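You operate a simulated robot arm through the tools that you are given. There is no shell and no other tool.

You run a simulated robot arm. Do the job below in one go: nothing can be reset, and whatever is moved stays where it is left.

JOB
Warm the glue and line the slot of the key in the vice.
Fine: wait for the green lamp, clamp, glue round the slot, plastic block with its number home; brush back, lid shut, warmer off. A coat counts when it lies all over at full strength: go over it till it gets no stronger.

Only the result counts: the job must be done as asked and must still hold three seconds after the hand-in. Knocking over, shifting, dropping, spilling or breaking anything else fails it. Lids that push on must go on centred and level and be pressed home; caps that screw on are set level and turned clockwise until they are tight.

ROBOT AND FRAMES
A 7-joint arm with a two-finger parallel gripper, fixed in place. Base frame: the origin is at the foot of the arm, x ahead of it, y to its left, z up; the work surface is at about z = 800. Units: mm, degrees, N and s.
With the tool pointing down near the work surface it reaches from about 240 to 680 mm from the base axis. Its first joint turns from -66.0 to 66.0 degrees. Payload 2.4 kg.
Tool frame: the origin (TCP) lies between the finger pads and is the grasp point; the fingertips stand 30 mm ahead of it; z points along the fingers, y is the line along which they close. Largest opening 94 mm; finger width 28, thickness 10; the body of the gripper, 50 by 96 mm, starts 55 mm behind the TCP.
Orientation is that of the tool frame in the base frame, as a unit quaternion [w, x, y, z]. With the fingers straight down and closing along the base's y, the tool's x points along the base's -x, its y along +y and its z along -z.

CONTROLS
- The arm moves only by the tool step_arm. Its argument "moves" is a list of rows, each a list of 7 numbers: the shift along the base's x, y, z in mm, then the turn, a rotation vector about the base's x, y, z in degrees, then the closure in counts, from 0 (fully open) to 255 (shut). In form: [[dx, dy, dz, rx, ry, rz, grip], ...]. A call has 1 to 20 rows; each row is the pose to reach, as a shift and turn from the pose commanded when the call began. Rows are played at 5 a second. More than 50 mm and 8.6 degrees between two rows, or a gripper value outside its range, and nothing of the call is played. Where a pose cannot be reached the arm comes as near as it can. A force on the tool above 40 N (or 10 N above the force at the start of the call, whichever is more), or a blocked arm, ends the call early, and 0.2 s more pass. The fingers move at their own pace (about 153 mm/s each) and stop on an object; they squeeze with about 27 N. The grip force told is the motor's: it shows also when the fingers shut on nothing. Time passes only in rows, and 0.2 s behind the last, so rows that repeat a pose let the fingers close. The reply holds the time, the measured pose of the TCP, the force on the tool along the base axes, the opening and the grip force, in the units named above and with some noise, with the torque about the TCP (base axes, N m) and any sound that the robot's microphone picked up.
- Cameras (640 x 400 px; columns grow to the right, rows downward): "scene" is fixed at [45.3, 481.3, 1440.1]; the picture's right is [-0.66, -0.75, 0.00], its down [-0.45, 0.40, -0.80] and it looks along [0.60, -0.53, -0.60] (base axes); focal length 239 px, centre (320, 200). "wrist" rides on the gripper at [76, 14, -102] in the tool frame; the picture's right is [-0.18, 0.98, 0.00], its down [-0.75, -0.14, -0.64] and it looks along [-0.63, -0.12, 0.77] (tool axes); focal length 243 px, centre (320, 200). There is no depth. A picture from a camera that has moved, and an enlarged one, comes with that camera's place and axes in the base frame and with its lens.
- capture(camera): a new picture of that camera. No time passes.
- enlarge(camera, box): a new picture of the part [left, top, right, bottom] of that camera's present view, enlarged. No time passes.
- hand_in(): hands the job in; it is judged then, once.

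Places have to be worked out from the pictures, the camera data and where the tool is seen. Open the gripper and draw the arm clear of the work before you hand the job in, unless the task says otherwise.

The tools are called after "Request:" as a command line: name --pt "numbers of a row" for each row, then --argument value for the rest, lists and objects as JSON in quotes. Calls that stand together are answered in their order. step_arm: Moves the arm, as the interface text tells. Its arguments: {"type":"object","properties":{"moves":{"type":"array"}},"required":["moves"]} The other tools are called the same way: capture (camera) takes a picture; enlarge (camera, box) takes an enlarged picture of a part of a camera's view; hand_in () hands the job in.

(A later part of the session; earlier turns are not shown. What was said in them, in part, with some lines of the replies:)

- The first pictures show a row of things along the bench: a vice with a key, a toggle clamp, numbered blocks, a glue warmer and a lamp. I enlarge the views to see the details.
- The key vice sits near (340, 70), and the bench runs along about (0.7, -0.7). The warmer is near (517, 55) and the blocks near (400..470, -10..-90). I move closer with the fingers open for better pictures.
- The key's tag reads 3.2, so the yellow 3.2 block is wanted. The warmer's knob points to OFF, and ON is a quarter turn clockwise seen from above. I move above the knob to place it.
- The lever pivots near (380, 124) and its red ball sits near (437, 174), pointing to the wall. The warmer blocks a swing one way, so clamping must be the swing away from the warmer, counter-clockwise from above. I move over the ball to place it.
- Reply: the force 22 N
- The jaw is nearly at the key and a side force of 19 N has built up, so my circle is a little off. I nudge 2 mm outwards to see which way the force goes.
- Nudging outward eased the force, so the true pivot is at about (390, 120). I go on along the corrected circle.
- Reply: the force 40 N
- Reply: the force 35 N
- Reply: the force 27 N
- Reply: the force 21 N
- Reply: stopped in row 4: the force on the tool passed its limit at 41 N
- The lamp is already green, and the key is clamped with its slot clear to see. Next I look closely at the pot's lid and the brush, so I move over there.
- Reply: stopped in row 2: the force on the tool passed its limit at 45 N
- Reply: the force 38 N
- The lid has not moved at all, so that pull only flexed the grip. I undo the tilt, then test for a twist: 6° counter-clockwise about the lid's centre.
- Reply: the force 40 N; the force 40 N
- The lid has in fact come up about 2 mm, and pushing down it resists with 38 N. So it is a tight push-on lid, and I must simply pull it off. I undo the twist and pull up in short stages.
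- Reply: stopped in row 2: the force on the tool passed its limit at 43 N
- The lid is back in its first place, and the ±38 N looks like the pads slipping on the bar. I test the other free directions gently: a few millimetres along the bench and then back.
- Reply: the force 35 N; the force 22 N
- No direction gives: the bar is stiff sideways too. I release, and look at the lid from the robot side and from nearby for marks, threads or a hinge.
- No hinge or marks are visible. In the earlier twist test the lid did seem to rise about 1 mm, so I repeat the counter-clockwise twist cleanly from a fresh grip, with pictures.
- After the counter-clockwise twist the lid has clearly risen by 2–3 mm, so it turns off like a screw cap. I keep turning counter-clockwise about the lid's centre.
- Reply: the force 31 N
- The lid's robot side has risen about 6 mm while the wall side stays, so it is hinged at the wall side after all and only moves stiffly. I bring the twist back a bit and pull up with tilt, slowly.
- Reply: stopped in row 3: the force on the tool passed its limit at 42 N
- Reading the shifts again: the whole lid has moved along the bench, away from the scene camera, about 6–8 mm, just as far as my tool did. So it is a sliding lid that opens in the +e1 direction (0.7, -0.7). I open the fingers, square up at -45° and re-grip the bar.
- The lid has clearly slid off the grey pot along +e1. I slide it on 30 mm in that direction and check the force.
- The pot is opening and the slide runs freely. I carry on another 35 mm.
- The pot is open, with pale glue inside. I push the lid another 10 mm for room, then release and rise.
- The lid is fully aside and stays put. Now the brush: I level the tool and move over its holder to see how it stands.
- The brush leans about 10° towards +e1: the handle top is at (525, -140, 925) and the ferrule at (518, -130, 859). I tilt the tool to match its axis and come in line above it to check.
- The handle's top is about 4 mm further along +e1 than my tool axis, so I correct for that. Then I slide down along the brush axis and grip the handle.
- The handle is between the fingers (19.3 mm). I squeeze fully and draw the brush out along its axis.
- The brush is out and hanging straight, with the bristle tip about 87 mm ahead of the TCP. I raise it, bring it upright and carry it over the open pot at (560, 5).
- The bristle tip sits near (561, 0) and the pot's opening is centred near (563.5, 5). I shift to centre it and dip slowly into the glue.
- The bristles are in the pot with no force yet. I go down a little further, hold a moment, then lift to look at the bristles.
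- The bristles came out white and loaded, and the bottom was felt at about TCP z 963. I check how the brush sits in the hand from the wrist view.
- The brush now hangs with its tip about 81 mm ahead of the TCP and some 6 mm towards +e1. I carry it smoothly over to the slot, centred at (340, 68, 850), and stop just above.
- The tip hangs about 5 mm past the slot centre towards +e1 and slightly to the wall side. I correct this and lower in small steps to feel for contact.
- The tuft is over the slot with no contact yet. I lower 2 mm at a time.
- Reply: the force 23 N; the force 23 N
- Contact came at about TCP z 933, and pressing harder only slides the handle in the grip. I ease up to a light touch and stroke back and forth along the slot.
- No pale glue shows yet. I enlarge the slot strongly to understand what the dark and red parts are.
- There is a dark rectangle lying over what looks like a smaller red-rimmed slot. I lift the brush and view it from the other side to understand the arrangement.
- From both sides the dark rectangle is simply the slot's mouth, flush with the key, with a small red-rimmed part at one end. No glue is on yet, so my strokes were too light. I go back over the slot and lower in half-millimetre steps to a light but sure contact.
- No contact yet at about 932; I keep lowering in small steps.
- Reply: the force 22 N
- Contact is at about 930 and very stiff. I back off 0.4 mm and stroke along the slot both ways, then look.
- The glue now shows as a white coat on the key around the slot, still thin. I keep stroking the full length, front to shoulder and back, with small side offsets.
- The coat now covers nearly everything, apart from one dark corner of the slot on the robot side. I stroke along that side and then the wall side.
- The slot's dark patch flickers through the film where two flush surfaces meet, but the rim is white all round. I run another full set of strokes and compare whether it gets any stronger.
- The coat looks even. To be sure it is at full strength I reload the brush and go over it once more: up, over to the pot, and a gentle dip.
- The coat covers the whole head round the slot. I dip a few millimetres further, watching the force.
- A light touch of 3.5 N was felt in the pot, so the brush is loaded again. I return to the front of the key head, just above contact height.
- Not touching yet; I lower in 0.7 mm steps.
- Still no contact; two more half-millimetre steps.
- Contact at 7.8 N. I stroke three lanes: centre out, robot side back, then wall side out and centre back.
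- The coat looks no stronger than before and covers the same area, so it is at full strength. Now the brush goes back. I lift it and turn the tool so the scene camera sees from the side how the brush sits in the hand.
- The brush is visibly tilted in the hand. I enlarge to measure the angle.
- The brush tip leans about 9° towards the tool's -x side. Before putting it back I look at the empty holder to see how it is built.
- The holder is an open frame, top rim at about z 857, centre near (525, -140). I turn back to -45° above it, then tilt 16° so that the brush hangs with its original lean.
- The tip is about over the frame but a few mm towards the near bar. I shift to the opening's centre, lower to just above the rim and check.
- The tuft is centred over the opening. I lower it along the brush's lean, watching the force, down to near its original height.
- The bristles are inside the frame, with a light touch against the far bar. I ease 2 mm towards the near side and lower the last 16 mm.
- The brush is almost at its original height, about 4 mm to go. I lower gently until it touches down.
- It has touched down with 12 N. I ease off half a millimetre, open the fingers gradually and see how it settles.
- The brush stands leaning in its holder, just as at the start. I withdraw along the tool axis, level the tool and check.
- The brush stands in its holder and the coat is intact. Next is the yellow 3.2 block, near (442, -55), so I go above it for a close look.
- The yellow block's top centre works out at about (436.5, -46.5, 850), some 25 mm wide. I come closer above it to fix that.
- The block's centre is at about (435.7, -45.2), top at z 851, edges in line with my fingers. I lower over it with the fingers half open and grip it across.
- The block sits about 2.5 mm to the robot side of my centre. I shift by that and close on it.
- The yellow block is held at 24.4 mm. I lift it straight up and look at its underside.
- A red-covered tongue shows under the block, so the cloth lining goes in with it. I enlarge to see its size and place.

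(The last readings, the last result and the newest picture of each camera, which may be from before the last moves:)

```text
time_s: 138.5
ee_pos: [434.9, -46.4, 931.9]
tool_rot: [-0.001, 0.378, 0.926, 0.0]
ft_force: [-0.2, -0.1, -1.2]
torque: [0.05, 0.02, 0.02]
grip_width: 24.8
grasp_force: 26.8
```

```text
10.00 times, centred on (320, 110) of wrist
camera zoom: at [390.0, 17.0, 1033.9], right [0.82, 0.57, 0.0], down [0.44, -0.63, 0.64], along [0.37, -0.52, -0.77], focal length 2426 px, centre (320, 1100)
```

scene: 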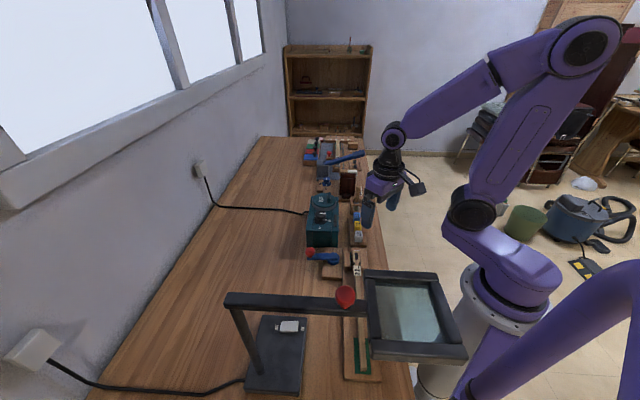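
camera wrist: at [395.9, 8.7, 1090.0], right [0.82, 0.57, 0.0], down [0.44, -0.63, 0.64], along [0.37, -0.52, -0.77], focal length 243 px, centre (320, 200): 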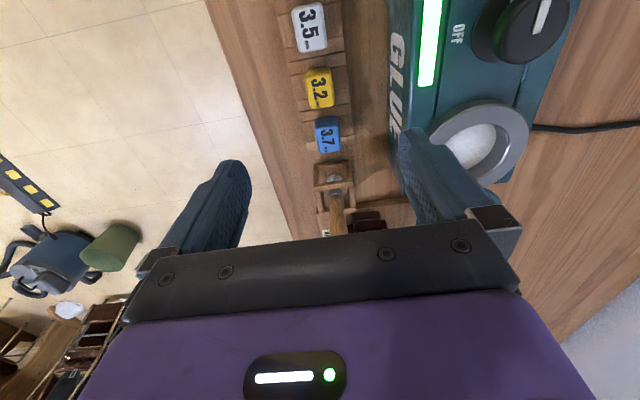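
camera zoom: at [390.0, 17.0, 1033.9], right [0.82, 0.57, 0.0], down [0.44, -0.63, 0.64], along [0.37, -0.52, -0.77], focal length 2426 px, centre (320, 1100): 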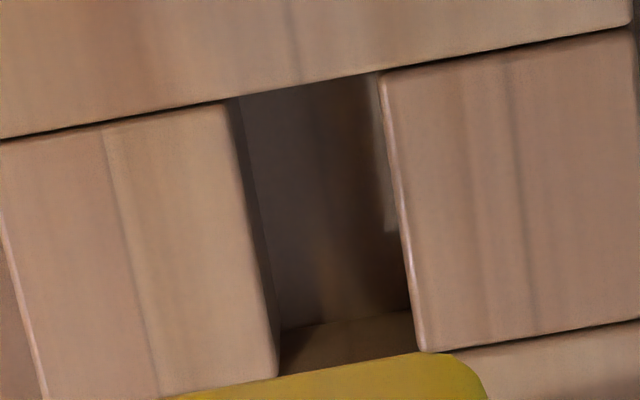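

The tongue runs along the bench, the same way as the key's slot (about 24 x 10 mm at (341, 67), running at -45°). I carry the block above the slot for a close comparison.

Request:
step_arm --pt "-5 8 15 0 0 0 255" --pt "-25 30 15 0 0 0 255" --pt "-50 60 15 0 0 0 255" --pt "-75 90 10 0 0 0 255" --pt "-93.4 113.4 0 0 0 0 255" --pt "-93.4 113.4 -5 0 0 0 255"

Request:
enlarge --camera "scene" --box '[345, 225, 385, 275]'

Request:
enlarge --camera "wrist" --box '[250, 60, 390, 220]'

```text
time_s: 139.9
ee_pos: [341.2, 67.4, 925.8]
tool_rot: [-0.001, 0.377, 0.926, 0.001]
ft_force: [-0.5, -0.6, -0.9]
torque: [-0.02, -0.01, 0.02]
grip_width: 24.5
grasp_force: 27.3
```

```text
8.00 times, centred on (365, 250) of scene
camera zoom: at [45.3, 481.3, 1440.1], right [-0.66, -0.75, 0.0], down [-0.45, 0.4, -0.8], along [0.6, -0.53, -0.6], focal length 1910 px, centre (-40, -200)
```

zoom: 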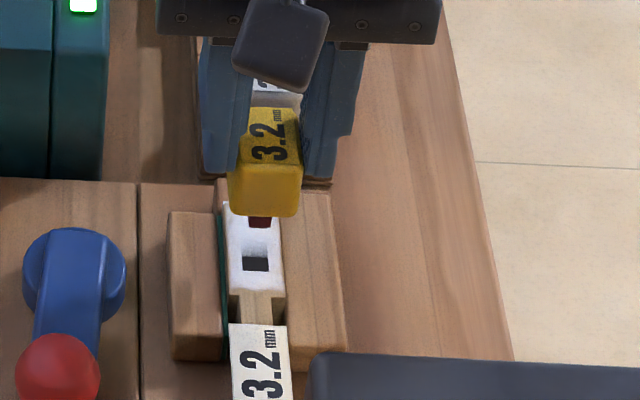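

```text
2.50 times, centred on (320, 140) of wrist
camera zoom: at [296.4, 130.3, 1028.7], right [0.82, 0.57, 0.0], down [0.44, -0.63, 0.64], along [0.37, -0.52, -0.77], focal length 606 px, centre (320, 350)
```

zoom: 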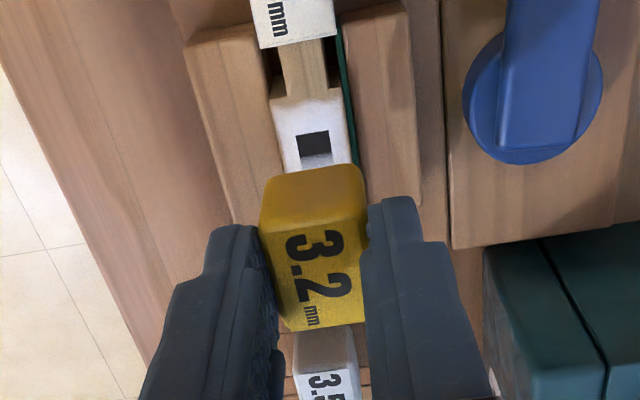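

I enlarge on the tongue and the slot below it.

Request:
enlarge --camera "scene" --box '[370, 245, 385, 265]'

Request:
enlarge --camera "wrist" --box '[300, 100, 350, 140]'

```text
16.00 times, centred on (378, 255) of scene
camera zoom: at [45.3, 481.3, 1440.1], right [-0.66, -0.75, 0.0], down [-0.45, 0.4, -0.8], along [0.6, -0.53, -0.6], focal length 3820 px, centre (-600, -680)
```

zoom: 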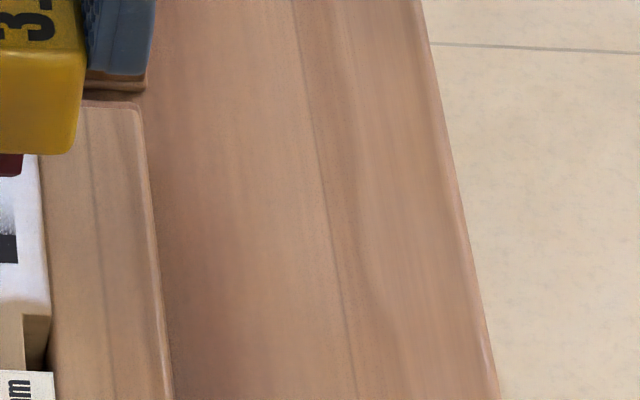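

```text
10.00 times, centred on (325, 120) of wrist
camera zoom: at [296.4, 130.3, 1028.7], right [0.82, 0.57, 0.0], down [0.44, -0.63, 0.64], along [0.37, -0.52, -0.77], focal length 2426 px, centre (270, 1000)
```

zoom: 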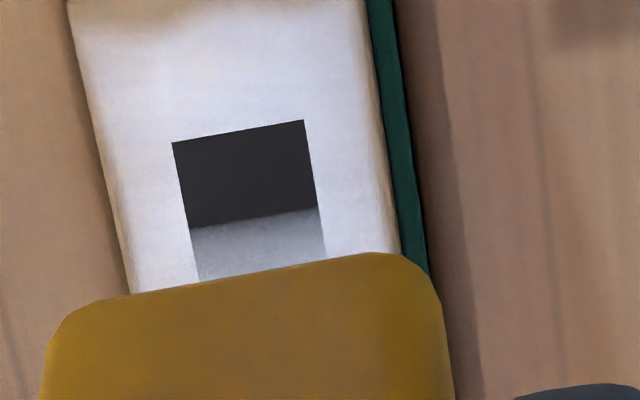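

I enlarge at the right spot, around (357, 253).

Request:
enlarge --camera "scene" --box '[347, 240, 369, 266]'

```text
15.38 times, centred on (358, 253) of scene
camera zoom: at [45.3, 481.3, 1440.1], right [-0.66, -0.75, 0.0], down [-0.45, 0.4, -0.8], along [0.6, -0.53, -0.6], focal length 3673 px, centre (-265, -615)
```

zoom: 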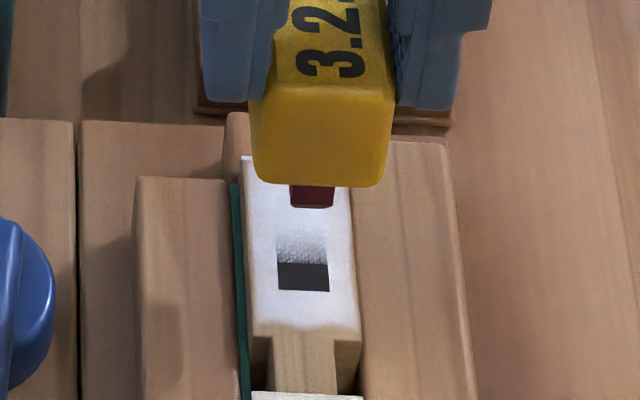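

The tongue is about 8.5 mm wide and 11 mm deep, and it lines up with the 10 mm slot to within about half a millimetre. I lower slowly, watching the force as the tongue reaches the slot at about TCP z 907.

Request:
step_arm --pt "0 0 -6 0 0 0 255" --pt "0 0 -12 0 0 0 255" --pt "0 0 -16 0 0 0 255"

Request:
enlarge --camera "scene" --box '[347, 240, 369, 266]'

Request:
enlarge --camera "wrist" --box '[300, 90, 350, 150]'

```text
time_s: 140.7
ee_pos: [340.6, 67.0, 910.0]
tool_rot: [-0.001, 0.378, 0.926, 0.001]
ft_force: [-0.6, 0.2, -0.1]
torque: [0.0, -0.02, 0.04]
grip_width: 24.5
grasp_force: 26.9
```

```text
15.38 times, centred on (358, 253) of scene
camera zoom: at [45.3, 481.3, 1440.1], right [-0.66, -0.75, 0.0], down [-0.45, 0.4, -0.8], along [0.6, -0.53, -0.6], focal length 3673 px, centre (-265, -615)
```

zoom: 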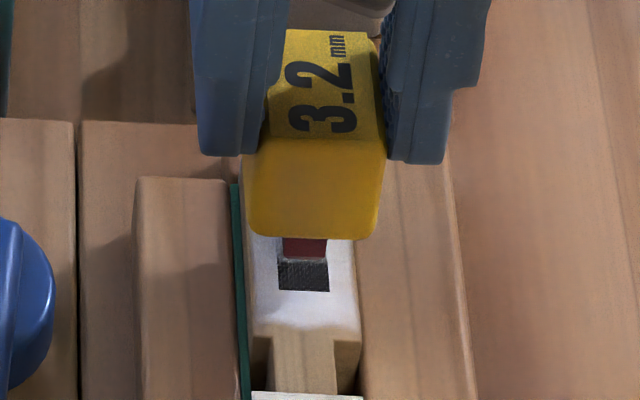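

```text
6.67 times, centred on (325, 120) of wrist
camera zoom: at [296.5, 130.2, 1012.9], right [0.82, 0.57, 0.0], down [0.44, -0.63, 0.64], along [0.37, -0.52, -0.77], focal length 1618 px, centre (287, 733)
```

zoom: 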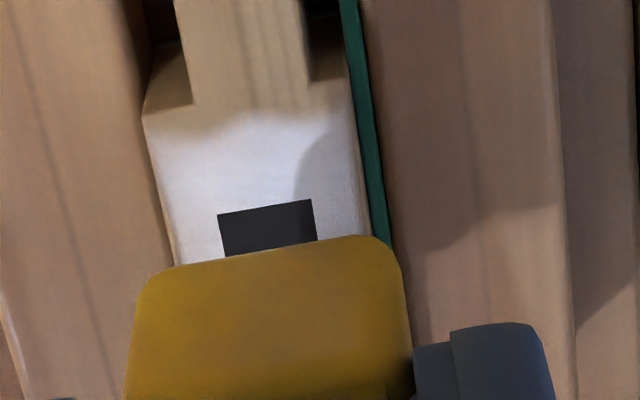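

The tongue's end now sits squarely within the slot's width. I lower on in 2 mm steps.

Request:
step_arm --pt "0 0 -1 0 0 0 255" --pt "0 0 -2 0 0 0 255"

Request:
step_arm --pt "0 0 -1 0 0 0 255" --pt "0 0 -2 0 0 0 255"

Request:
step_arm --pt "0 0 -1 0 0 0 255" --pt "0 0 -2 0 0 0 255"

Request:
enlarge --camera "scene" --box '[347, 240, 369, 266]'

```text
time_s: 141.3
ee_pos: [340.5, 67.4, 908.1]
tool_rot: [0.0, 0.378, 0.926, 0.001]
ft_force: [-0.1, -0.9, -0.7]
torque: [-0.01, 0.0, 0.0]
grip_width: 24.5
grasp_force: 27.4
```

```text
time_s: 141.9
ee_pos: [340.2, 67.8, 906.4]
tool_rot: [-0.001, 0.378, 0.926, 0.001]
ft_force: [0.2, 0.4, -0.1]
torque: [0.0, 0.02, -0.03]
grip_width: 24.5
grasp_force: 26.9
```

```text
time_s: 142.5
ee_pos: [340.8, 66.4, 904.1]
tool_rot: [0.0, 0.378, 0.926, 0.001]
ft_force: [-0.2, 0.5, -0.1]
torque: [0.02, 0.0, 0.01]
grip_width: 24.5
grasp_force: 26.7
```

```text
15.38 times, centred on (358, 253) of scene
camera zoom: at [45.3, 481.3, 1440.1], right [-0.66, -0.75, 0.0], down [-0.45, 0.4, -0.8], along [0.6, -0.53, -0.6], focal length 3673 px, centre (-265, -615)
```

zoom: 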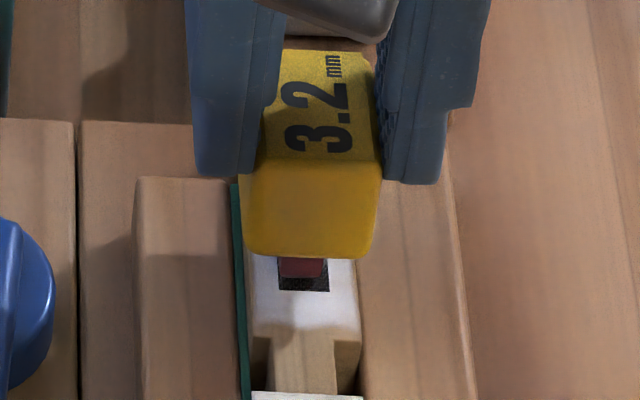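

Still free, and the tongue is centred in the slot. I go on down.

Request:
step_arm --pt "0 0 -1 0 0 0 255" --pt "0 0 -2 0 0 0 255"

Request:
step_arm --pt "0 0 -1 0 0 0 255" --pt "0 0 -2 0 0 0 255"

Request:
enlarge --camera "scene" --box '[347, 240, 369, 266]'

Request:
enlarge --camera "wrist" --box '[300, 90, 350, 150]'

```text
time_s: 143.1
ee_pos: [340.6, 67.9, 902.1]
tool_rot: [-0.001, 0.378, 0.926, 0.0]
ft_force: [0.3, 0.0, -0.7]
torque: [0.0, -0.01, -0.02]
grip_width: 24.6
grasp_force: 26.8
```

```text
time_s: 143.7
ee_pos: [341.5, 67.5, 900.0]
tool_rot: [-0.001, 0.377, 0.926, 0.001]
ft_force: [0.2, -0.1, 0.4]
torque: [0.02, 0.0, 0.03]
grip_width: 24.5
grasp_force: 27.2
```

```text
15.38 times, centred on (358, 253) of scene
camera zoom: at [45.3, 481.3, 1440.1], right [-0.66, -0.75, 0.0], down [-0.45, 0.4, -0.8], along [0.6, -0.53, -0.6], focal length 3673 px, centre (-265, -615)
```

zoom: 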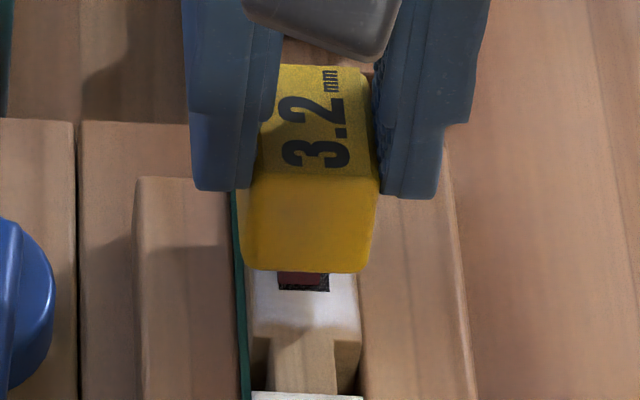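

```text
6.67 times, centred on (325, 120) of wrist
camera zoom: at [296.8, 130.3, 1002.4], right [0.82, 0.57, 0.0], down [0.44, -0.63, 0.64], along [0.37, -0.52, -0.77], focal length 1618 px, centre (287, 733)
```

zoom: 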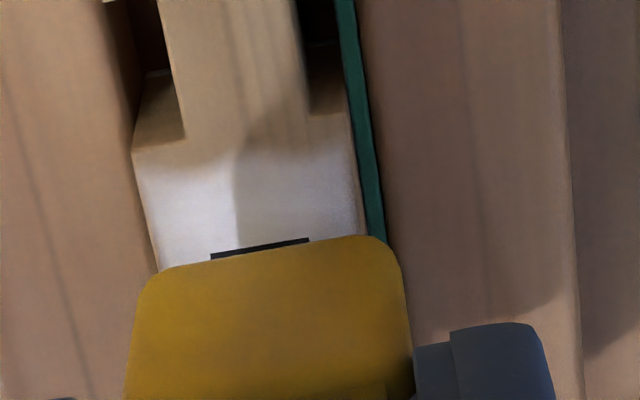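

The tongue is entering without force, slightly to the wall side of the slot. I ease 0.5 mm to the robot side and keep lowering.

Request:
step_arm --pt "-0.4 -0.4 0 0 0 0 255" --pt "-0.4 -0.4 -1 0 0 0 255" --pt "-0.4 -0.4 -2 0 0 0 255"

Request:
step_arm --pt "0 0 -1 0 0 0 255" --pt "0 0 -2 0 0 0 255"

Request:
enlarge --camera "scene" --box '[347, 240, 369, 266]'

```text
time_s: 144.5
ee_pos: [341.3, 66.9, 898.3]
tool_rot: [0.0, 0.378, 0.926, 0.0]
ft_force: [-0.4, 0.2, 3.4]
torque: [0.01, 0.0, -0.01]
grip_width: 24.6
grasp_force: 27.1
```

```text
time_s: 145.1
ee_pos: [340.5, 67.3, 896.9]
tool_rot: [-0.001, 0.377, 0.926, 0.001]
ft_force: [-0.4, 1.2, 2.7]
torque: [0.1, 0.0, 0.01]
grip_width: 24.6
grasp_force: 26.9
```

```text
15.38 times, centred on (358, 253) of scene
camera zoom: at [45.3, 481.3, 1440.1], right [-0.66, -0.75, 0.0], down [-0.45, 0.4, -0.8], along [0.6, -0.53, -0.6], focal length 3673 px, centre (-265, -615)
```

zoom: 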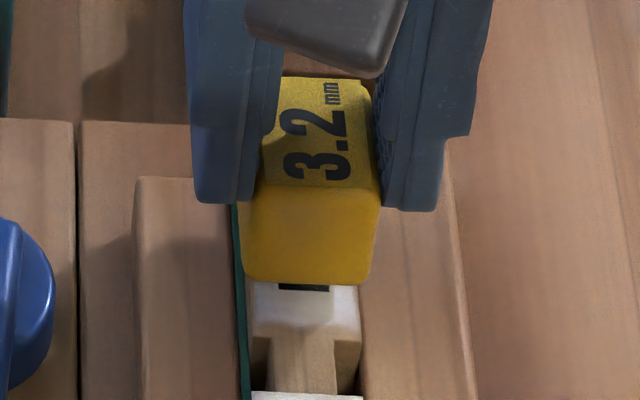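

The tongue is in and the block is nearly down on the key, at 3 N. I press on gently in 1 mm steps.

Request:
step_arm --pt "0 0 -0.5 0 0 0 255" --pt "0 0 -1 0 0 0 255"

Request:
step_arm --pt "0 0 -0.5 0 0 0 255" --pt "0 0 -1 0 0 0 255"

Request:
step_arm --pt "0 0 -0.5 0 0 0 255" --pt "0 0 -1 0 0 0 255"

Request:
enlarge --camera "scene" --box '[347, 240, 369, 266]'

```text
time_s: 145.7
ee_pos: [341.7, 67.4, 894.2]
tool_rot: [0.0, 0.378, 0.926, 0.002]
ft_force: [0.8, -0.1, 3.6]
torque: [-0.04, -0.03, 0.02]
grip_width: 24.8
grasp_force: 27.2
```

```text
time_s: 146.3
ee_pos: [340.3, 67.6, 894.4]
tool_rot: [0.001, 0.378, 0.926, 0.001]
ft_force: [1.3, -0.8, 3.9]
torque: [-0.01, -0.07, 0.01]
grip_width: 24.7
grasp_force: 26.3
```

```text
time_s: 146.9
ee_pos: [340.6, 67.3, 892.5]
tool_rot: [-0.001, 0.377, 0.926, 0.001]
ft_force: [1.0, -0.4, 4.2]
torque: [0.0, -0.05, 0.0]
grip_width: 24.5
grasp_force: 26.6
```

```text
15.38 times, centred on (358, 253) of scene
camera zoom: at [45.3, 481.3, 1440.1], right [-0.66, -0.75, 0.0], down [-0.45, 0.4, -0.8], along [0.6, -0.53, -0.6], focal length 3673 px, centre (-265, -615)
```

zoom: 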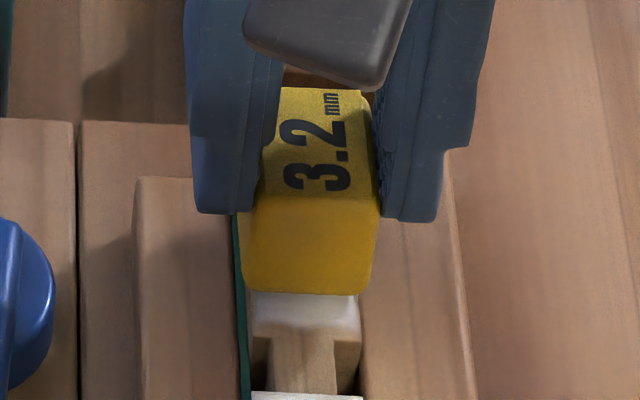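

It still slides down against about 4 N. I keep pressing until it comes to a firm stop.

Request:
step_arm --pt "0 0 -0.5 0 0 0 255" --pt "0 0 -1 0 0 0 255"

Request:
step_arm --pt "0 0 -0.5 0 0 0 255" --pt "0 0 -1 0 0 0 255"

Request:
step_arm --pt "0 0 -0.5 0 0 0 255" --pt "0 0 -1 0 0 0 255"

Request:
enlarge --camera "scene" --box '[347, 240, 369, 266]'

```text
time_s: 147.5
ee_pos: [340.4, 66.6, 892.5]
tool_rot: [-0.001, 0.378, 0.926, 0.0]
ft_force: [0.3, -1.7, 3.2]
torque: [-0.07, 0.04, 0.04]
grip_width: 24.7
grasp_force: 26.5
```

```text
time_s: 148.1
ee_pos: [340.7, 66.8, 891.7]
tool_rot: [-0.001, 0.377, 0.926, 0.001]
ft_force: [0.1, -1.4, 4.0]
torque: [-0.12, 0.03, 0.0]
grip_width: 24.7
grasp_force: 27.0
```

```text
time_s: 148.7
ee_pos: [341.4, 66.9, 889.6]
tool_rot: [-0.001, 0.378, 0.926, 0.001]
ft_force: [-2.1, 0.6, 24.3]
torque: [-0.03, 0.03, 0.0]
grip_width: 24.8
grasp_force: 26.9
```

```text
15.38 times, centred on (358, 253) of scene
camera zoom: at [45.0, 481.3, 1440.1], right [-0.66, -0.75, 0.0], down [-0.45, 0.4, -0.8], along [0.6, -0.53, -0.6], focal length 3673 px, centre (-265, -615)
```

zoom: 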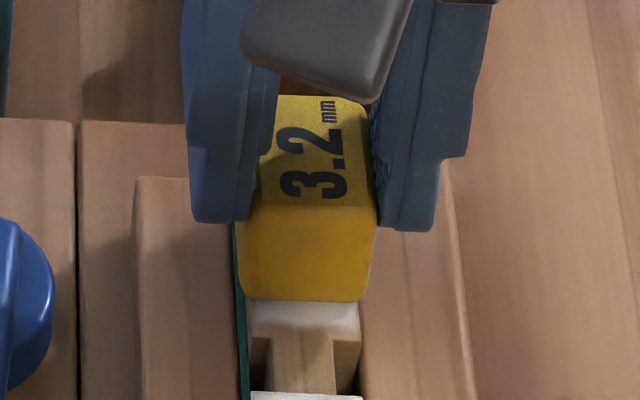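

A firm stop at 24 N: the block sits down on the key. I ease off, open and rise to check it, then I will press its top to be sure it is home.

Request:
step_arm --pt "0 0 0.7 0 0 0 255" --pt "0 0 0.7 0 0 0 175" --pt "0 0 0.7 0 0 0 150" --pt "0 0 0.7 0 0 0 130" --pt "0 0 15 0 0 0 130" --pt "0 0 40 0 0 0 130" --pt "0 0 70 0 0 0 130"

Request:
enlarge --camera "scene" --box '[347, 240, 369, 266]'

Request:
enlarge --camera "wrist" --box '[280, 60, 370, 160]'

```text
time_s: 150.3
ee_pos: [339.2, 66.4, 959.4]
tool_rot: [-0.002, 0.378, 0.926, 0.001]
ft_force: [0.1, -0.4, 0.4]
torque: [0.0, 0.02, -0.01]
grip_width: 46.2
grasp_force: 0.0
```

```text
15.38 times, centred on (358, 253) of scene
camera zoom: at [45.3, 481.3, 1440.1], right [-0.66, -0.75, 0.0], down [-0.45, 0.4, -0.8], along [0.6, -0.53, -0.6], focal length 3673 px, centre (-265, -615)
```

zoom: 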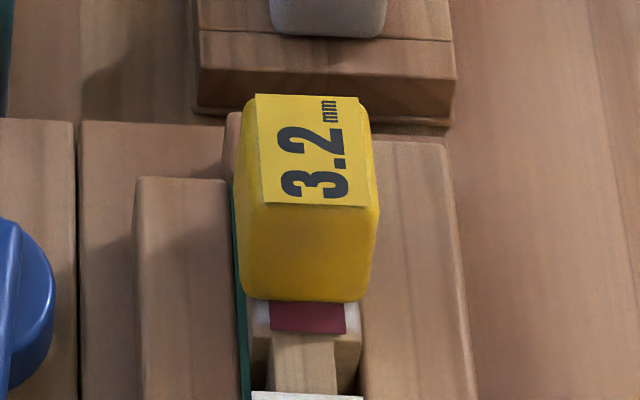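

```text
4.00 times, centred on (325, 110) of wrist
camera zoom: at [295.7, 129.6, 1062.7], right [0.82, 0.57, 0.0], down [0.44, -0.63, 0.64], along [0.37, -0.52, -0.77], focal length 970 px, centre (300, 560)
```

zoom: 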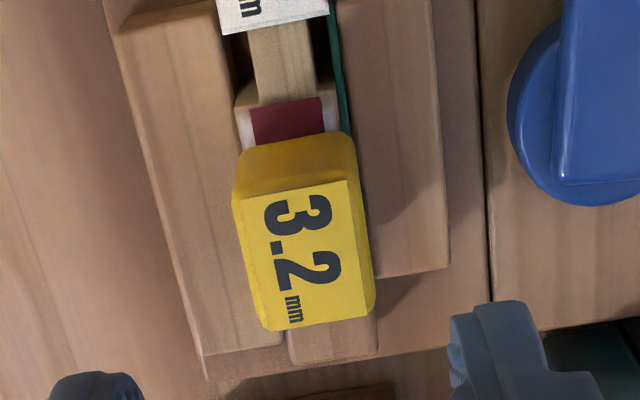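

The block is seated, and the red cloth now shows round the slot's edge. I close the fingers and press its top centrally to make sure it is home.

Request:
step_arm --pt "1 0.8 0 0 0 0 255" --pt "1 0.8 0 0 0 0 255" --pt "1 0.8 -25 0 0 0 255" --pt "1 0.8 -45 0 0 0 255" --pt "1 0.8 -50 0 0 0 255"

Request:
step_arm --pt "0 0 -1 0 0 0 255" --pt "0 0 -2 0 0 0 255"

Request:
step_arm --pt "0 0 -1 0 0 0 255" --pt "0 0 -2 0 0 0 255"

```text
time_s: 151.5
ee_pos: [341.6, 69.2, 909.3]
tool_rot: [0.0, 0.378, 0.926, 0.001]
ft_force: [-0.5, -0.5, 0.2]
torque: [0.02, -0.01, 0.0]
grip_width: 0.0
grasp_force: 27.1
```

```text
time_s: 152.1
ee_pos: [343.1, 68.0, 908.4]
tool_rot: [0.0, 0.378, 0.926, 0.001]
ft_force: [0.2, 0.4, 0.4]
torque: [-0.02, 0.0, 0.01]
grip_width: 0.0
grasp_force: 27.1
```

```text
time_s: 152.7
ee_pos: [342.5, 67.2, 905.4]
tool_rot: [-0.001, 0.378, 0.926, 0.001]
ft_force: [0.2, -0.7, -0.3]
torque: [0.0, -0.02, -0.01]
grip_width: 0.0
grasp_force: 26.7
```

Not yet on the top; I go on down in small steps until about 25 N.

Request:
step_arm --pt "0 0 -0.8 0 0 0 255" --pt "0 0 -1.6 0 0 0 255"

Request:
step_arm --pt "0 0 -0.6 0 0 0 255" --pt "0 0 -1.2 0 0 0 255"

Request:
step_arm --pt "0 0 -0.6 0 0 0 255" --pt "0 0 -1.2 0 0 0 255"

```text
time_s: 153.3
ee_pos: [343.0, 68.0, 904.1]
tool_rot: [-0.001, 0.378, 0.926, 0.001]
ft_force: [-0.1, -0.5, 0.1]
torque: [-0.01, 0.02, 0.02]
grip_width: 0.3
grasp_force: 26.8
```

```text
time_s: 153.9
ee_pos: [341.6, 67.9, 903.8]
tool_rot: [-0.001, 0.378, 0.926, 0.002]
ft_force: [0.1, -1.0, -0.2]
torque: [-0.05, 0.0, 0.0]
grip_width: 0.3
grasp_force: 27.1
```

```text
time_s: 154.5
ee_pos: [341.9, 68.1, 902.7]
tool_rot: [-0.002, 0.378, 0.926, 0.0]
ft_force: [-0.3, -0.1, -0.2]
torque: [-0.01, -0.01, 0.0]
grip_width: 0.0
grasp_force: 26.4
```

Request:
step_arm --pt "0 0 -0.6 0 0 0 255" --pt "0 0 -1.2 0 0 0 255"

Request:
step_arm --pt "0 0 -0.6 0 0 0 255" --pt "0 0 -1.2 0 0 0 255"

Request:
enlarge --camera "scene" --box '[347, 235, 373, 266]'

```text
time_s: 155.1
ee_pos: [342.2, 68.8, 901.6]
tool_rot: [0.0, 0.377, 0.926, 0.001]
ft_force: [-3.8, 1.1, 40.0]
torque: [0.0, 0.12, -0.04]
grip_width: 0.2
grasp_force: 27.1
```

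```text
time_s: 155.5
ee_pos: [341.1, 68.9, 902.4]
tool_rot: [0.001, 0.377, 0.926, 0.001]
ft_force: [-3.0, -1.3, 24.2]
torque: [-0.05, 0.13, -0.03]
grip_width: 0.2
grasp_force: 27.0
stopped in row 1: the force on the tool passed its limit at 54 N (the readings are from after the stop); the commanded pose is now the measured one
```

```text
12.90 times, centred on (360, 250) of scene
camera zoom: at [44.9, 481.2, 1440.1], right [-0.66, -0.75, 0.0], down [-0.45, 0.4, -0.8], along [0.6, -0.53, -0.6], focal length 3080 px, centre (-196, -452)
```

zoom: 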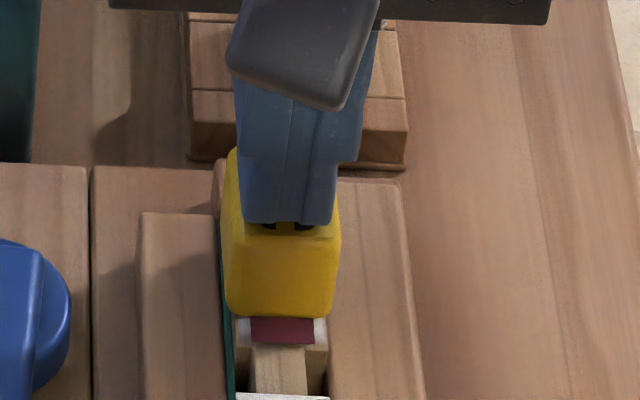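

Pressed home with over 40 N. Now I rise and go back to the lid's bar to slide the lid shut.

Request:
step_arm --pt "0 0 20 0 0 0 255" --pt "0 0 60 0 0 0 200" --pt "10 -5 100 0 0 0 150" --pt "50 -25 128 0 0 0 150" --pt "90 -46 128 0 0 0 150" --pt "130 -66 128 0 0 0 150" --pt "170 -86 128 0 0 0 150" --pt "210 -107 128 0 0 0 150" --pt "250 -127 128 0 0 0 150" --pt "269.4 -136.7 110 0 0 0 150"

Request:
enlarge --camera "wrist" --box '[250, 60, 390, 220]'

Request:
enlarge --camera "scene" --box '[345, 235, 375, 270]'

```text
refused: row 4 steps farther than a row can; nothing moved
```

```text
2.50 times, centred on (320, 140) of wrist
camera zoom: at [296.9, 130.9, 1004.0], right [0.82, 0.57, 0.0], down [0.44, -0.63, 0.64], along [0.37, -0.52, -0.77], focal length 606 px, centre (320, 350)
```

zoom: 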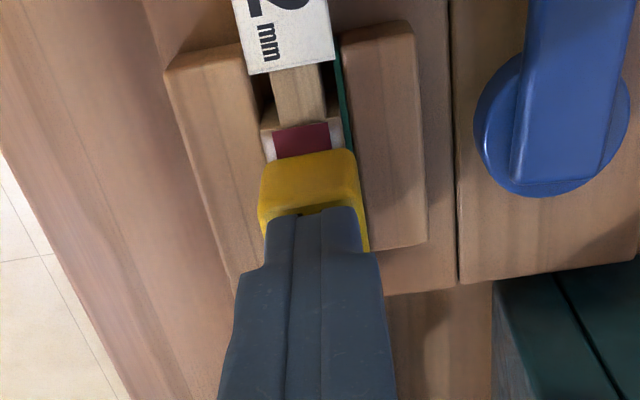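

```text
11.43 times, centred on (360, 252) of scene
camera zoom: at [44.9, 481.2, 1440.1], right [-0.66, -0.75, 0.0], down [-0.45, 0.4, -0.8], along [0.6, -0.53, -0.6], focal length 2728 px, centre (-137, -400)
```

zoom: 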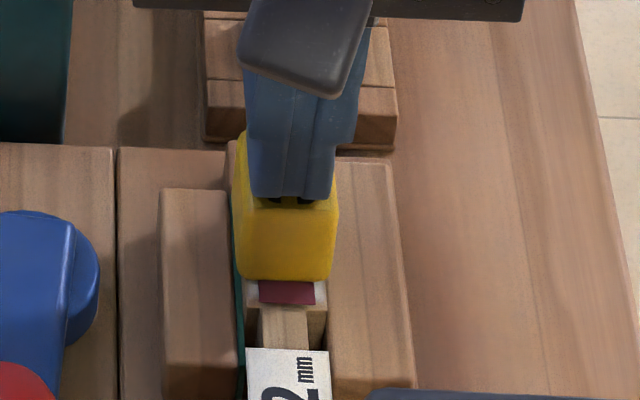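

One row was too long a step, so nothing moved. I redo it with shorter steps.

Request:
step_arm --pt "0 0 20 0 0 0 255" --pt "0 0 60 0 0 0 200" --pt "5 -3 100 0 0 0 150" --pt "35 -18 128 0 0 0 150" --pt "70 -36 128 0 0 0 150" --pt "105 -53 128 0 0 0 150" --pt "140 -71 128 0 0 0 150" --pt "175 -89 128 0 0 0 150" --pt "210 -107 128 0 0 0 150" --pt "245 -124 128 0 0 0 150" --pt "269.4 -136.7 110 0 0 0 150"

Request:
enlarge --camera "wrist" --box '[250, 60, 390, 220]'

Request:
enlarge --camera "scene" --box '[345, 235, 375, 270]'

```text
time_s: 157.9
ee_pos: [611.5, -68.8, 1011.2]
tool_rot: [-0.001, 0.376, 0.926, 0.001]
ft_force: [0.0, -0.6, 0.4]
torque: [0.02, -0.03, -0.01]
grip_width: 38.6
grasp_force: 0.1
```

```text
2.50 times, centred on (320, 140) of wrist
camera zoom: at [566.4, -6.7, 1114.4], right [0.82, 0.57, 0.0], down [0.44, -0.63, 0.64], along [0.37, -0.52, -0.77], focal length 606 px, centre (320, 350)
```

zoom: 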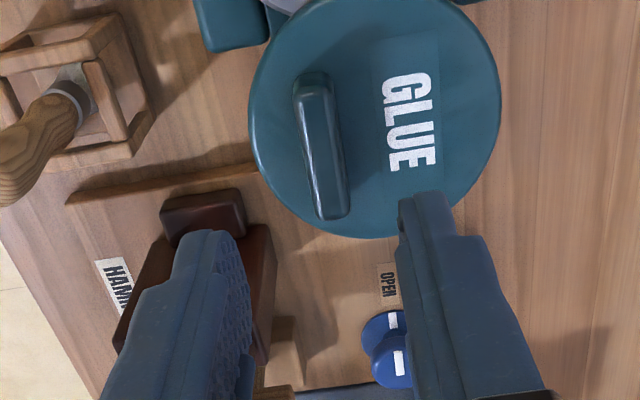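

```text
11.43 times, centred on (360, 252) of scene
camera zoom: at [45.3, 481.3, 1440.1], right [-0.66, -0.75, 0.0], down [-0.45, 0.4, -0.8], along [0.6, -0.53, -0.6], focal length 2728 px, centre (-137, -400)
```

zoom: 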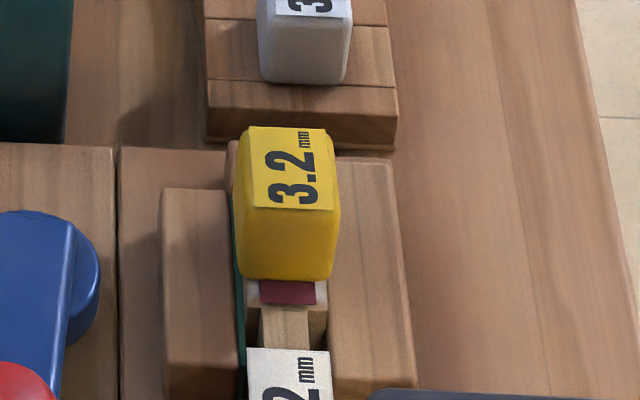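

The bar's centre is about 5 mm towards -e1 of my TCP. I shift, come down and grip it.

Request:
step_arm --pt "-3.3 3.7 -10 0 0 0 150" --pt "-3.3 3.7 -35 0 0 0 150" --pt "-3.3 3.7 -55 0 0 0 155" --pt "-3.3 3.7 -65 0 0 0 155" --pt "-3.3 3.7 -65 0 0 0 200" --pt "-3.3 3.7 -65 0 0 0 255" --pt "-3.3 3.7 -65 0 0 0 255"

Request:
enlarge --camera "scene" --box '[300, 160, 350, 215]'

```text
time_s: 159.5
ee_pos: [609.1, -65.0, 944.9]
tool_rot: [0.001, 0.378, 0.926, 0.002]
ft_force: [1.8, 1.7, -4.1]
torque: [-0.22, -0.29, -0.89]
grip_width: 12.5
grasp_force: 45.1
```

```text
7.27 times, centred on (325, 188) of scene
camera zoom: at [45.4, 481.4, 1440.1], right [-0.66, -0.75, 0.0], down [-0.45, 0.4, -0.8], along [0.6, -0.53, -0.6], focal length 1736 px, centre (284, 291)
```

zoom: 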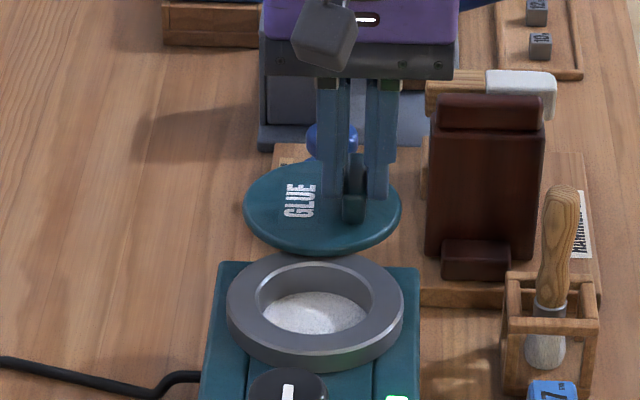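

Gripped again. I slide the lid back along -e1, most of the way first.

Request:
step_arm --pt "-3.5 3.5 0 0 0 0 255" --pt "-7 7 0 0 0 0 255" --pt "-10.5 10.5 0 0 0 0 255" --pt "-14 14 0 0 0 0 255" --pt "-17.5 17.5 0 0 0 0 255" --pt "-21 21 0 0 0 0 255" --pt "-24.5 24.5 0 0 0 0 255" --pt "-28 28 0 0 0 0 255" --pt "-31.5 31.5 0 0 0 0 255" --pt "-35 35 0 0 0 0 255" --pt "-38.5 38.5 0 0 0 0 255" --pt "-42 42 0 0 0 0 255" --pt "-45.5 45.5 0 0 0 0 255" --pt "-49 49 0 0 0 0 255"

Request:
enlarge --camera "scene" --box '[312, 188, 336, 214]'

```text
time_s: 162.5
ee_pos: [558.9, -14.6, 945.0]
tool_rot: [0.0, 0.378, 0.926, 0.001]
ft_force: [1.4, 1.6, -13.2]
torque: [0.03, -0.03, -0.95]
grip_width: 12.3
grasp_force: 44.9
```

```text
15.38 times, centred on (324, 201) of scene
camera zoom: at [45.6, 481.3, 1440.1], right [-0.66, -0.75, 0.0], down [-0.45, 0.4, -0.8], along [0.6, -0.53, -0.6], focal length 3673 px, centre (258, 185)
```

zoom: 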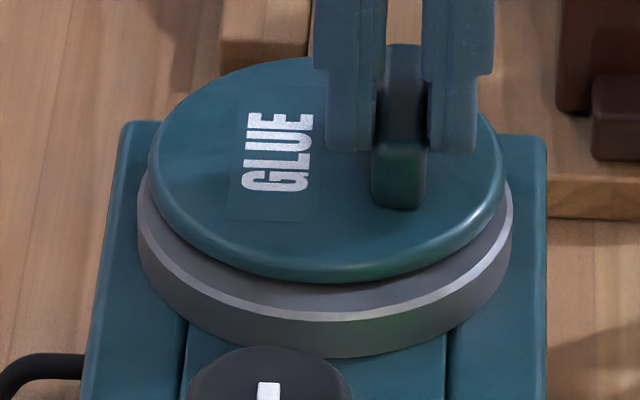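

About 8 mm to go. I slide on slowly until it meets its stop.

Request:
step_arm --pt "-1.5 1.5 0 0 0 0 255" --pt "-3 3 0 0 0 0 255" --pt "-4.5 4.5 0 0 0 0 255" --pt "-6 6 0 0 0 0 255" --pt "-7 7 0 0 0 0 255" --pt "-8 8 0 0 0 0 255" --pt "-8 8 0 0 0 0 255"

Request:
enlarge --camera "scene" --box '[312, 188, 336, 214]'

```text
time_s: 164.1
ee_pos: [552.2, -9.7, 946.1]
tool_rot: [0.003, 0.379, 0.925, 0.001]
ft_force: [13.6, -11.3, -23.4]
torque: [-0.25, -0.3, -0.78]
grip_width: 12.7
grasp_force: 45.4
```

```text
15.38 times, centred on (324, 201) of scene
camera zoom: at [46.1, 481.0, 1440.2], right [-0.66, -0.75, 0.0], down [-0.45, 0.4, -0.8], along [0.6, -0.53, -0.6], focal length 3673 px, centre (258, 185)
```

zoom: 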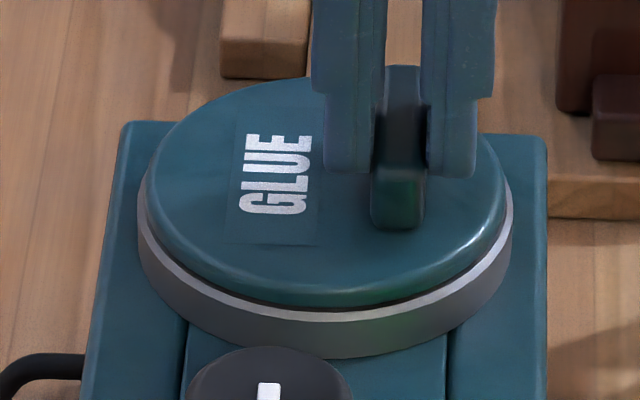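

The lid is back at its stop (18 N) and matches its original place. I relax the push, release and rise, then check.

Request:
step_arm --pt "0.8 -0.8 0 0 0 0 255" --pt "0.8 -0.8 0 0 0 0 190" --pt "0.8 -0.8 0 0 0 0 150" --pt "0.8 -0.8 15 0 0 0 150" --pt "0.8 -0.8 40 0 0 0 150" --pt "0.8 -0.8 80 0 0 0 150"

Request:
enlarge --camera "scene" --box '[312, 188, 336, 214]'

Request:
enlarge --camera "wrist" --box '[250, 60, 390, 220]'

```text
time_s: 165.5
ee_pos: [552.0, -7.8, 1025.8]
tool_rot: [0.0, 0.377, 0.926, 0.001]
ft_force: [0.2, 0.1, 0.1]
torque: [0.01, -0.03, 0.0]
grip_width: 38.6
grasp_force: 0.0
```

```text
15.38 times, centred on (324, 201) of scene
camera zoom: at [45.3, 481.3, 1440.1], right [-0.66, -0.75, 0.0], down [-0.45, 0.4, -0.8], along [0.6, -0.53, -0.6], focal length 3673 px, centre (258, 185)
```

zoom: 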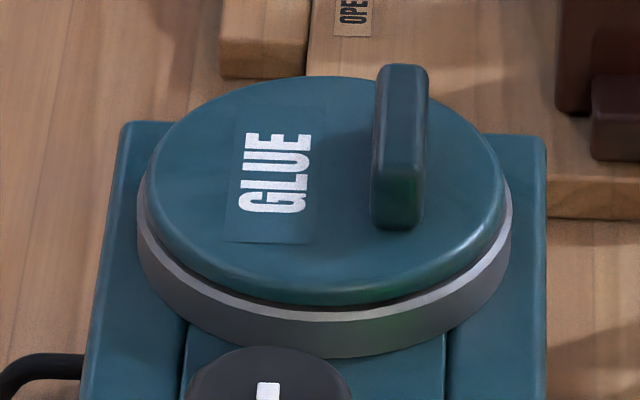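

```text
2.50 times, centred on (320, 140) of wrist
camera zoom: at [507.5, 53.9, 1129.2], right [0.82, 0.57, 0.0], down [0.44, -0.63, 0.64], along [0.37, -0.52, -0.77], focal length 606 px, centre (320, 350)
```

zoom: 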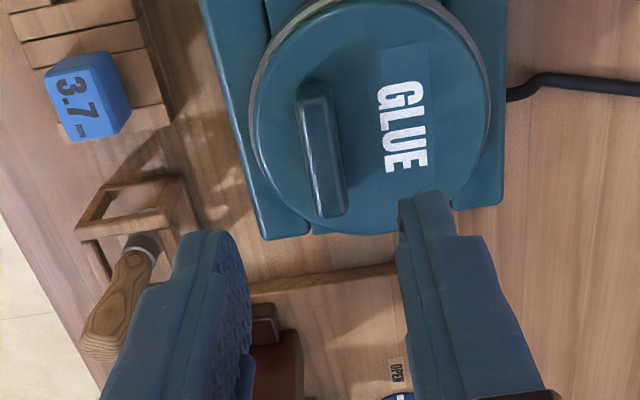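

The lid is fully shut. Next is the warmer: I go above the knob and turn the tool to -110°, ready to turn it back to OFF.

Request:
step_arm --pt "-5 10 10 0 0 -8 130" --pt "-10 20 10 0 0 -16 130" --pt "-15 30 10 0 0 -24 130" --pt "-20 40 10 0 0 -32 130" --pt "-26 50 10 0 0 -40 130" --pt "-32 60 10 0 0 -48 130" --pt "-38 70 5 0 0 -56 130" --pt "-42.3 78.3 -10 0 0 -64 130" --pt "-42.3 78.3 -40 0 0 -65.5 130" --pt "-42.3 78.3 -60 0 0 -65.5 130"

Request:
enlarge --camera "wrist" --box '[250, 60, 390, 220]'

```text
time_s: 167.7
ee_pos: [510.3, 70.0, 965.6]
tool_rot: [0.002, 0.819, 0.574, 0.001]
ft_force: [0.8, -0.4, 0.2]
torque: [-0.03, -0.02, 0.0]
grip_width: 46.4
grasp_force: 0.0
```

```text
2.50 times, centred on (320, 140) of wrist
camera zoom: at [549.4, 135.9, 1067.9], right [0.86, -0.51, 0.0], down [-0.39, -0.66, 0.64], along [-0.32, -0.55, -0.77], focal length 606 px, centre (320, 350)
```

zoom: 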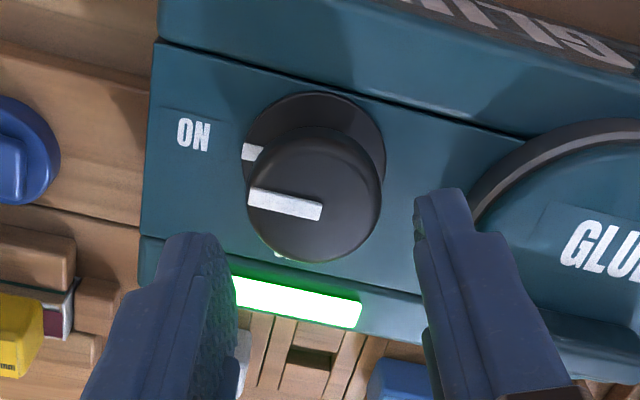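

The knob is centred between the fingers. I come down, grip it and turn it 90° counter-clockwise to OFF.

Request:
step_arm --pt "-0.5 1 -15 0 0 0 130" --pt "-0.5 1 -28 0 0 0 130" --pt "-0.5 1 -36.5 0 0 0 130" --pt "-0.5 1 -36.5 0 0 0 150" --pt "-0.5 1 -36.5 0 0 0 180" --pt "-0.5 1 -36.5 0 0 0 180"

Request:
step_arm --pt "0 0 0 0 0 7.5 180" --pt "0 0 0 0 0 15 180" --pt "0 0 0 0 0 22.5 180" --pt "0 0 0 0 0 30 180" --pt "0 0 0 0 0 37.5 180" --pt "0 0 0 0 0 45 180" --pt "0 0 0 0 0 52.5 180" --pt "0 0 0 0 0 60 180" --pt "0 0 0 0 0 67.5 180" --pt "0 0 0 0 0 75 180" --pt "0 0 0 0 0 82.5 180" --pt "0 0 0 0 0 90 180"

Request:
enlarge --camera "scene" --box '[295, 185, 350, 240]'

```text
time_s: 169.1
ee_pos: [508.4, 70.9, 929.4]
tool_rot: [0.001, 0.819, 0.574, 0.001]
ft_force: [0.3, 0.6, -4.3]
torque: [0.2, -0.21, -0.02]
grip_width: 37.1
grasp_force: 45.1
```

```text
time_s: 171.7
ee_pos: [508.6, 70.6, 928.3]
tool_rot: [-0.001, 0.171, 0.985, 0.001]
ft_force: [2.4, 1.5, -28.2]
torque: [-0.1, -0.72, -0.06]
grip_width: 37.1
grasp_force: 45.0
```

```text
7.27 times, centred on (322, 212) of scene
camera zoom: at [45.8, 481.4, 1440.0], right [-0.66, -0.75, 0.0], down [-0.45, 0.4, -0.8], along [0.6, -0.53, -0.6], focal length 1736 px, centre (302, 109)
```

zoom: 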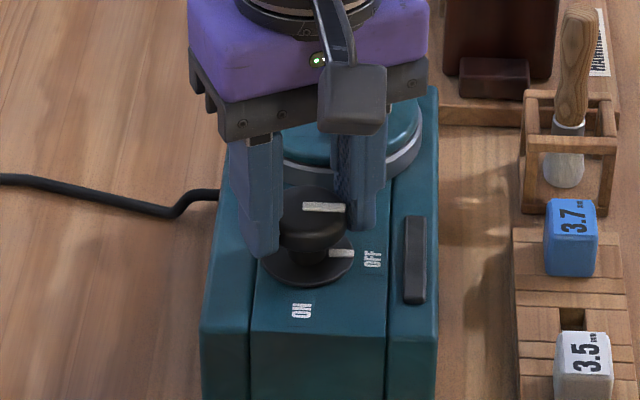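

The lamp is dark and the knob points to OFF. I release and rise straight up, then check the whole scene.

Request:
step_arm --pt "0 0 0 0 0 0 120" --pt "0 0 0 0 0 0 115" --pt "0 0 15 0 0 0 115" --pt "0 0 40 0 0 0 115" --pt "0 0 80 0 0 0 60" --pt "0 0 120 0 0 0 0" --pt "-30 -10 150 0 0 0 0" --pt "-70 -20 170 0 0 0 0"

Request:
capture --camera "scene"

Request:
enlarge --camera "scene" --box '[295, 175, 390, 245]'

Request:
enlarge --camera "scene" --box '[305, 230, 385, 295]'

Request:
enlarge --camera "scene" --box '[345, 240, 375, 270]'

Request:
capture --camera "wrist"

```text
time_s: 173.5
ee_pos: [439.7, 50.8, 1099.9]
tool_rot: [0.0, 0.172, 0.985, 0.001]
ft_force: [-0.6, 0.9, -0.1]
torque: [0.0, 0.03, 0.01]
grip_width: 94.2
grasp_force: 0.1
```

```text
taken
```

scene: 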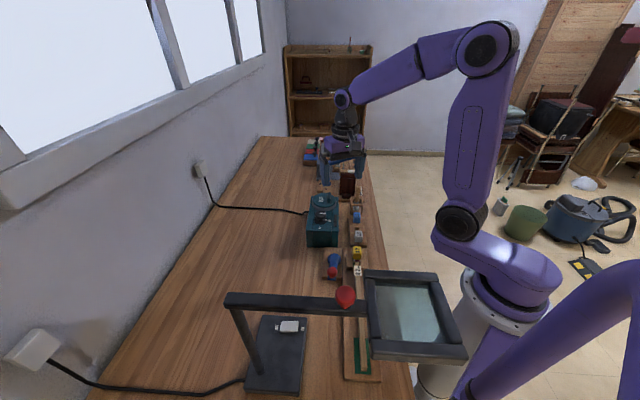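

```text
5.71 times, centred on (342, 210) of scene
camera zoom: at [45.3, 481.3, 1440.1], right [-0.66, -0.75, 0.0], down [-0.45, 0.4, -0.8], along [0.6, -0.53, -0.6], focal length 1364 px, centre (191, 143)
```

zoom: 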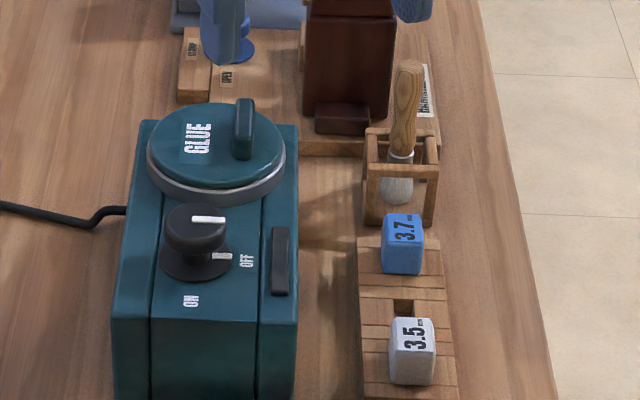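

```text
6.15 times, centred on (345, 262) of scene
camera zoom: at [45.3, 481.3, 1440.1], right [-0.66, -0.75, 0.0], down [-0.45, 0.4, -0.8], along [0.6, -0.53, -0.6], focal length 1469 px, centre (166, -185)
```

zoom: 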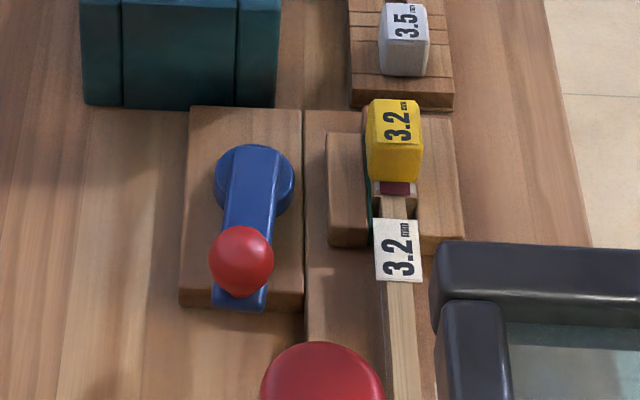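

```text
13.33 times, centred on (360, 255) of scene
camera zoom: at [45.3, 481.3, 1440.1], right [-0.66, -0.75, 0.0], down [-0.45, 0.4, -0.8], along [0.6, -0.53, -0.6], focal length 3183 px, centre (-213, -533)
```

zoom: 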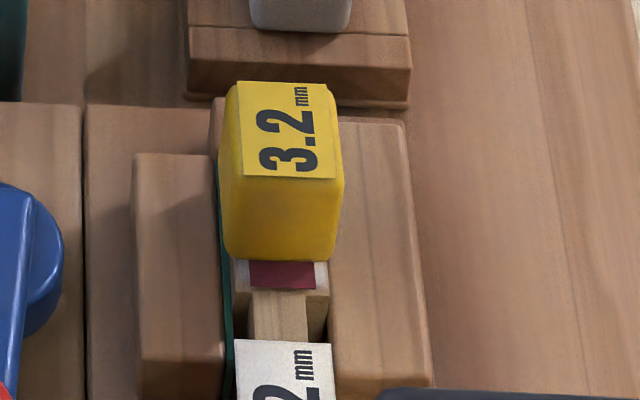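

```text
taken
camera wrist: at [372.9, 89.4, 1201.9], right [0.51, 0.86, 0.0], down [0.66, -0.39, 0.64], along [0.55, -0.32, -0.77], focal length 243 px, centre (320, 200)
```

wrist: 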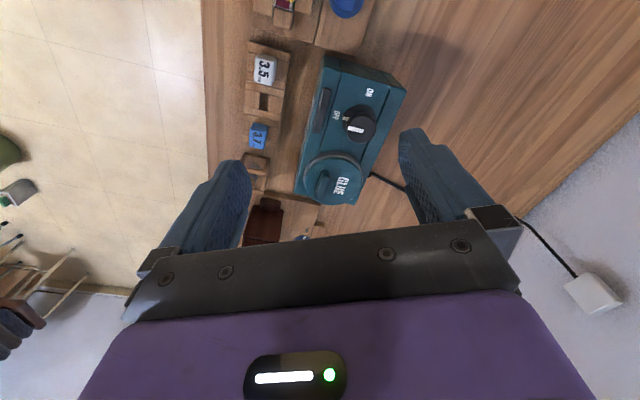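

Everything stands as asked: knob at OFF and lamp dark, lid shut, brush in its holder, key clamped, yellow 3.2 block home. I take a last look at the far station for anything disturbed.

Request:
enlarge --camera "scene" --box '[290, 130, 380, 190]'

Request:
enlarge --camera "scene" --box '[345, 180, 380, 220]'

```text
6.67 times, centred on (335, 160) of scene
camera zoom: at [45.3, 481.3, 1440.1], right [-0.66, -0.75, 0.0], down [-0.45, 0.4, -0.8], along [0.6, -0.53, -0.6], focal length 1592 px, centre (220, 467)
```

zoom: 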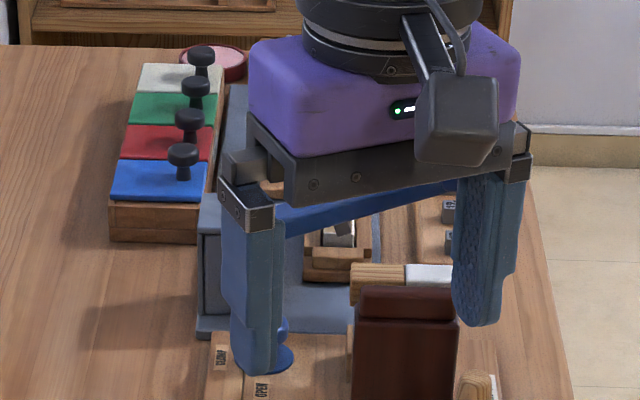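

```text
10.00 times, centred on (362, 200) of scene
camera zoom: at [45.3, 481.3, 1440.1], right [-0.66, -0.75, 0.0], down [-0.45, 0.4, -0.8], along [0.6, -0.53, -0.6], focal length 2387 px, centre (-105, 200)
```

zoom: 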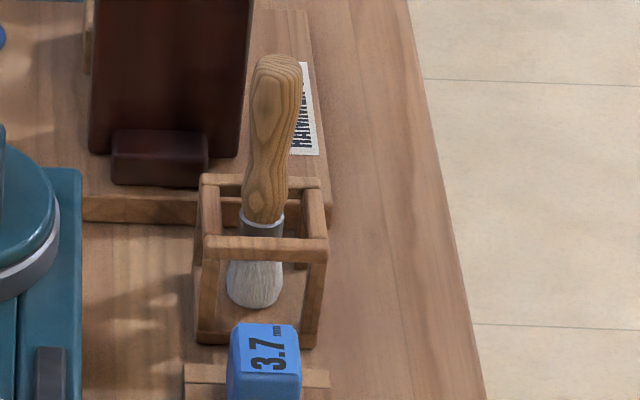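

Nothing else has been disturbed, the gripper is open and the arm is well clear of the work. I hand the job in.

Request:
hand_in

```text
The job is handed in.
```

The job is handed in, and by my last pictures everything was done as asked. I have not been told the result.

- **Warmer:** I turned it on, and the lamp was already green before I opened the pot. It is off again now: the knob points to OFF and the lamp is dark.
- **Clamp:** the lever is swung fully over to its stop, and the jaw is tight against the key.
- **Glue:** I brushed the key head all round the slot, reloaded the brush and went over it again. The second load made the coat no stronger. It can't be seen now except at one edge, because the block covers it.
- **Block:** the yellow 3.2 mm block, matching the key's tag, is in the slot. I pressed it home with over 40 N, and a red edge of the lining cloth shows at one end.
- **Brush and lid:** the brush stands leaning in its holder as at the start. The pot's lid turned out to slide sideways; it is shut against its stop, in its original place.

Before I found that the lid slides, I pulled and twisted its handle with up to about 45 N. The lid and warmer look undamaged and have not moved. The last pictures of the rest of the bench show nothing knocked over or shifted.
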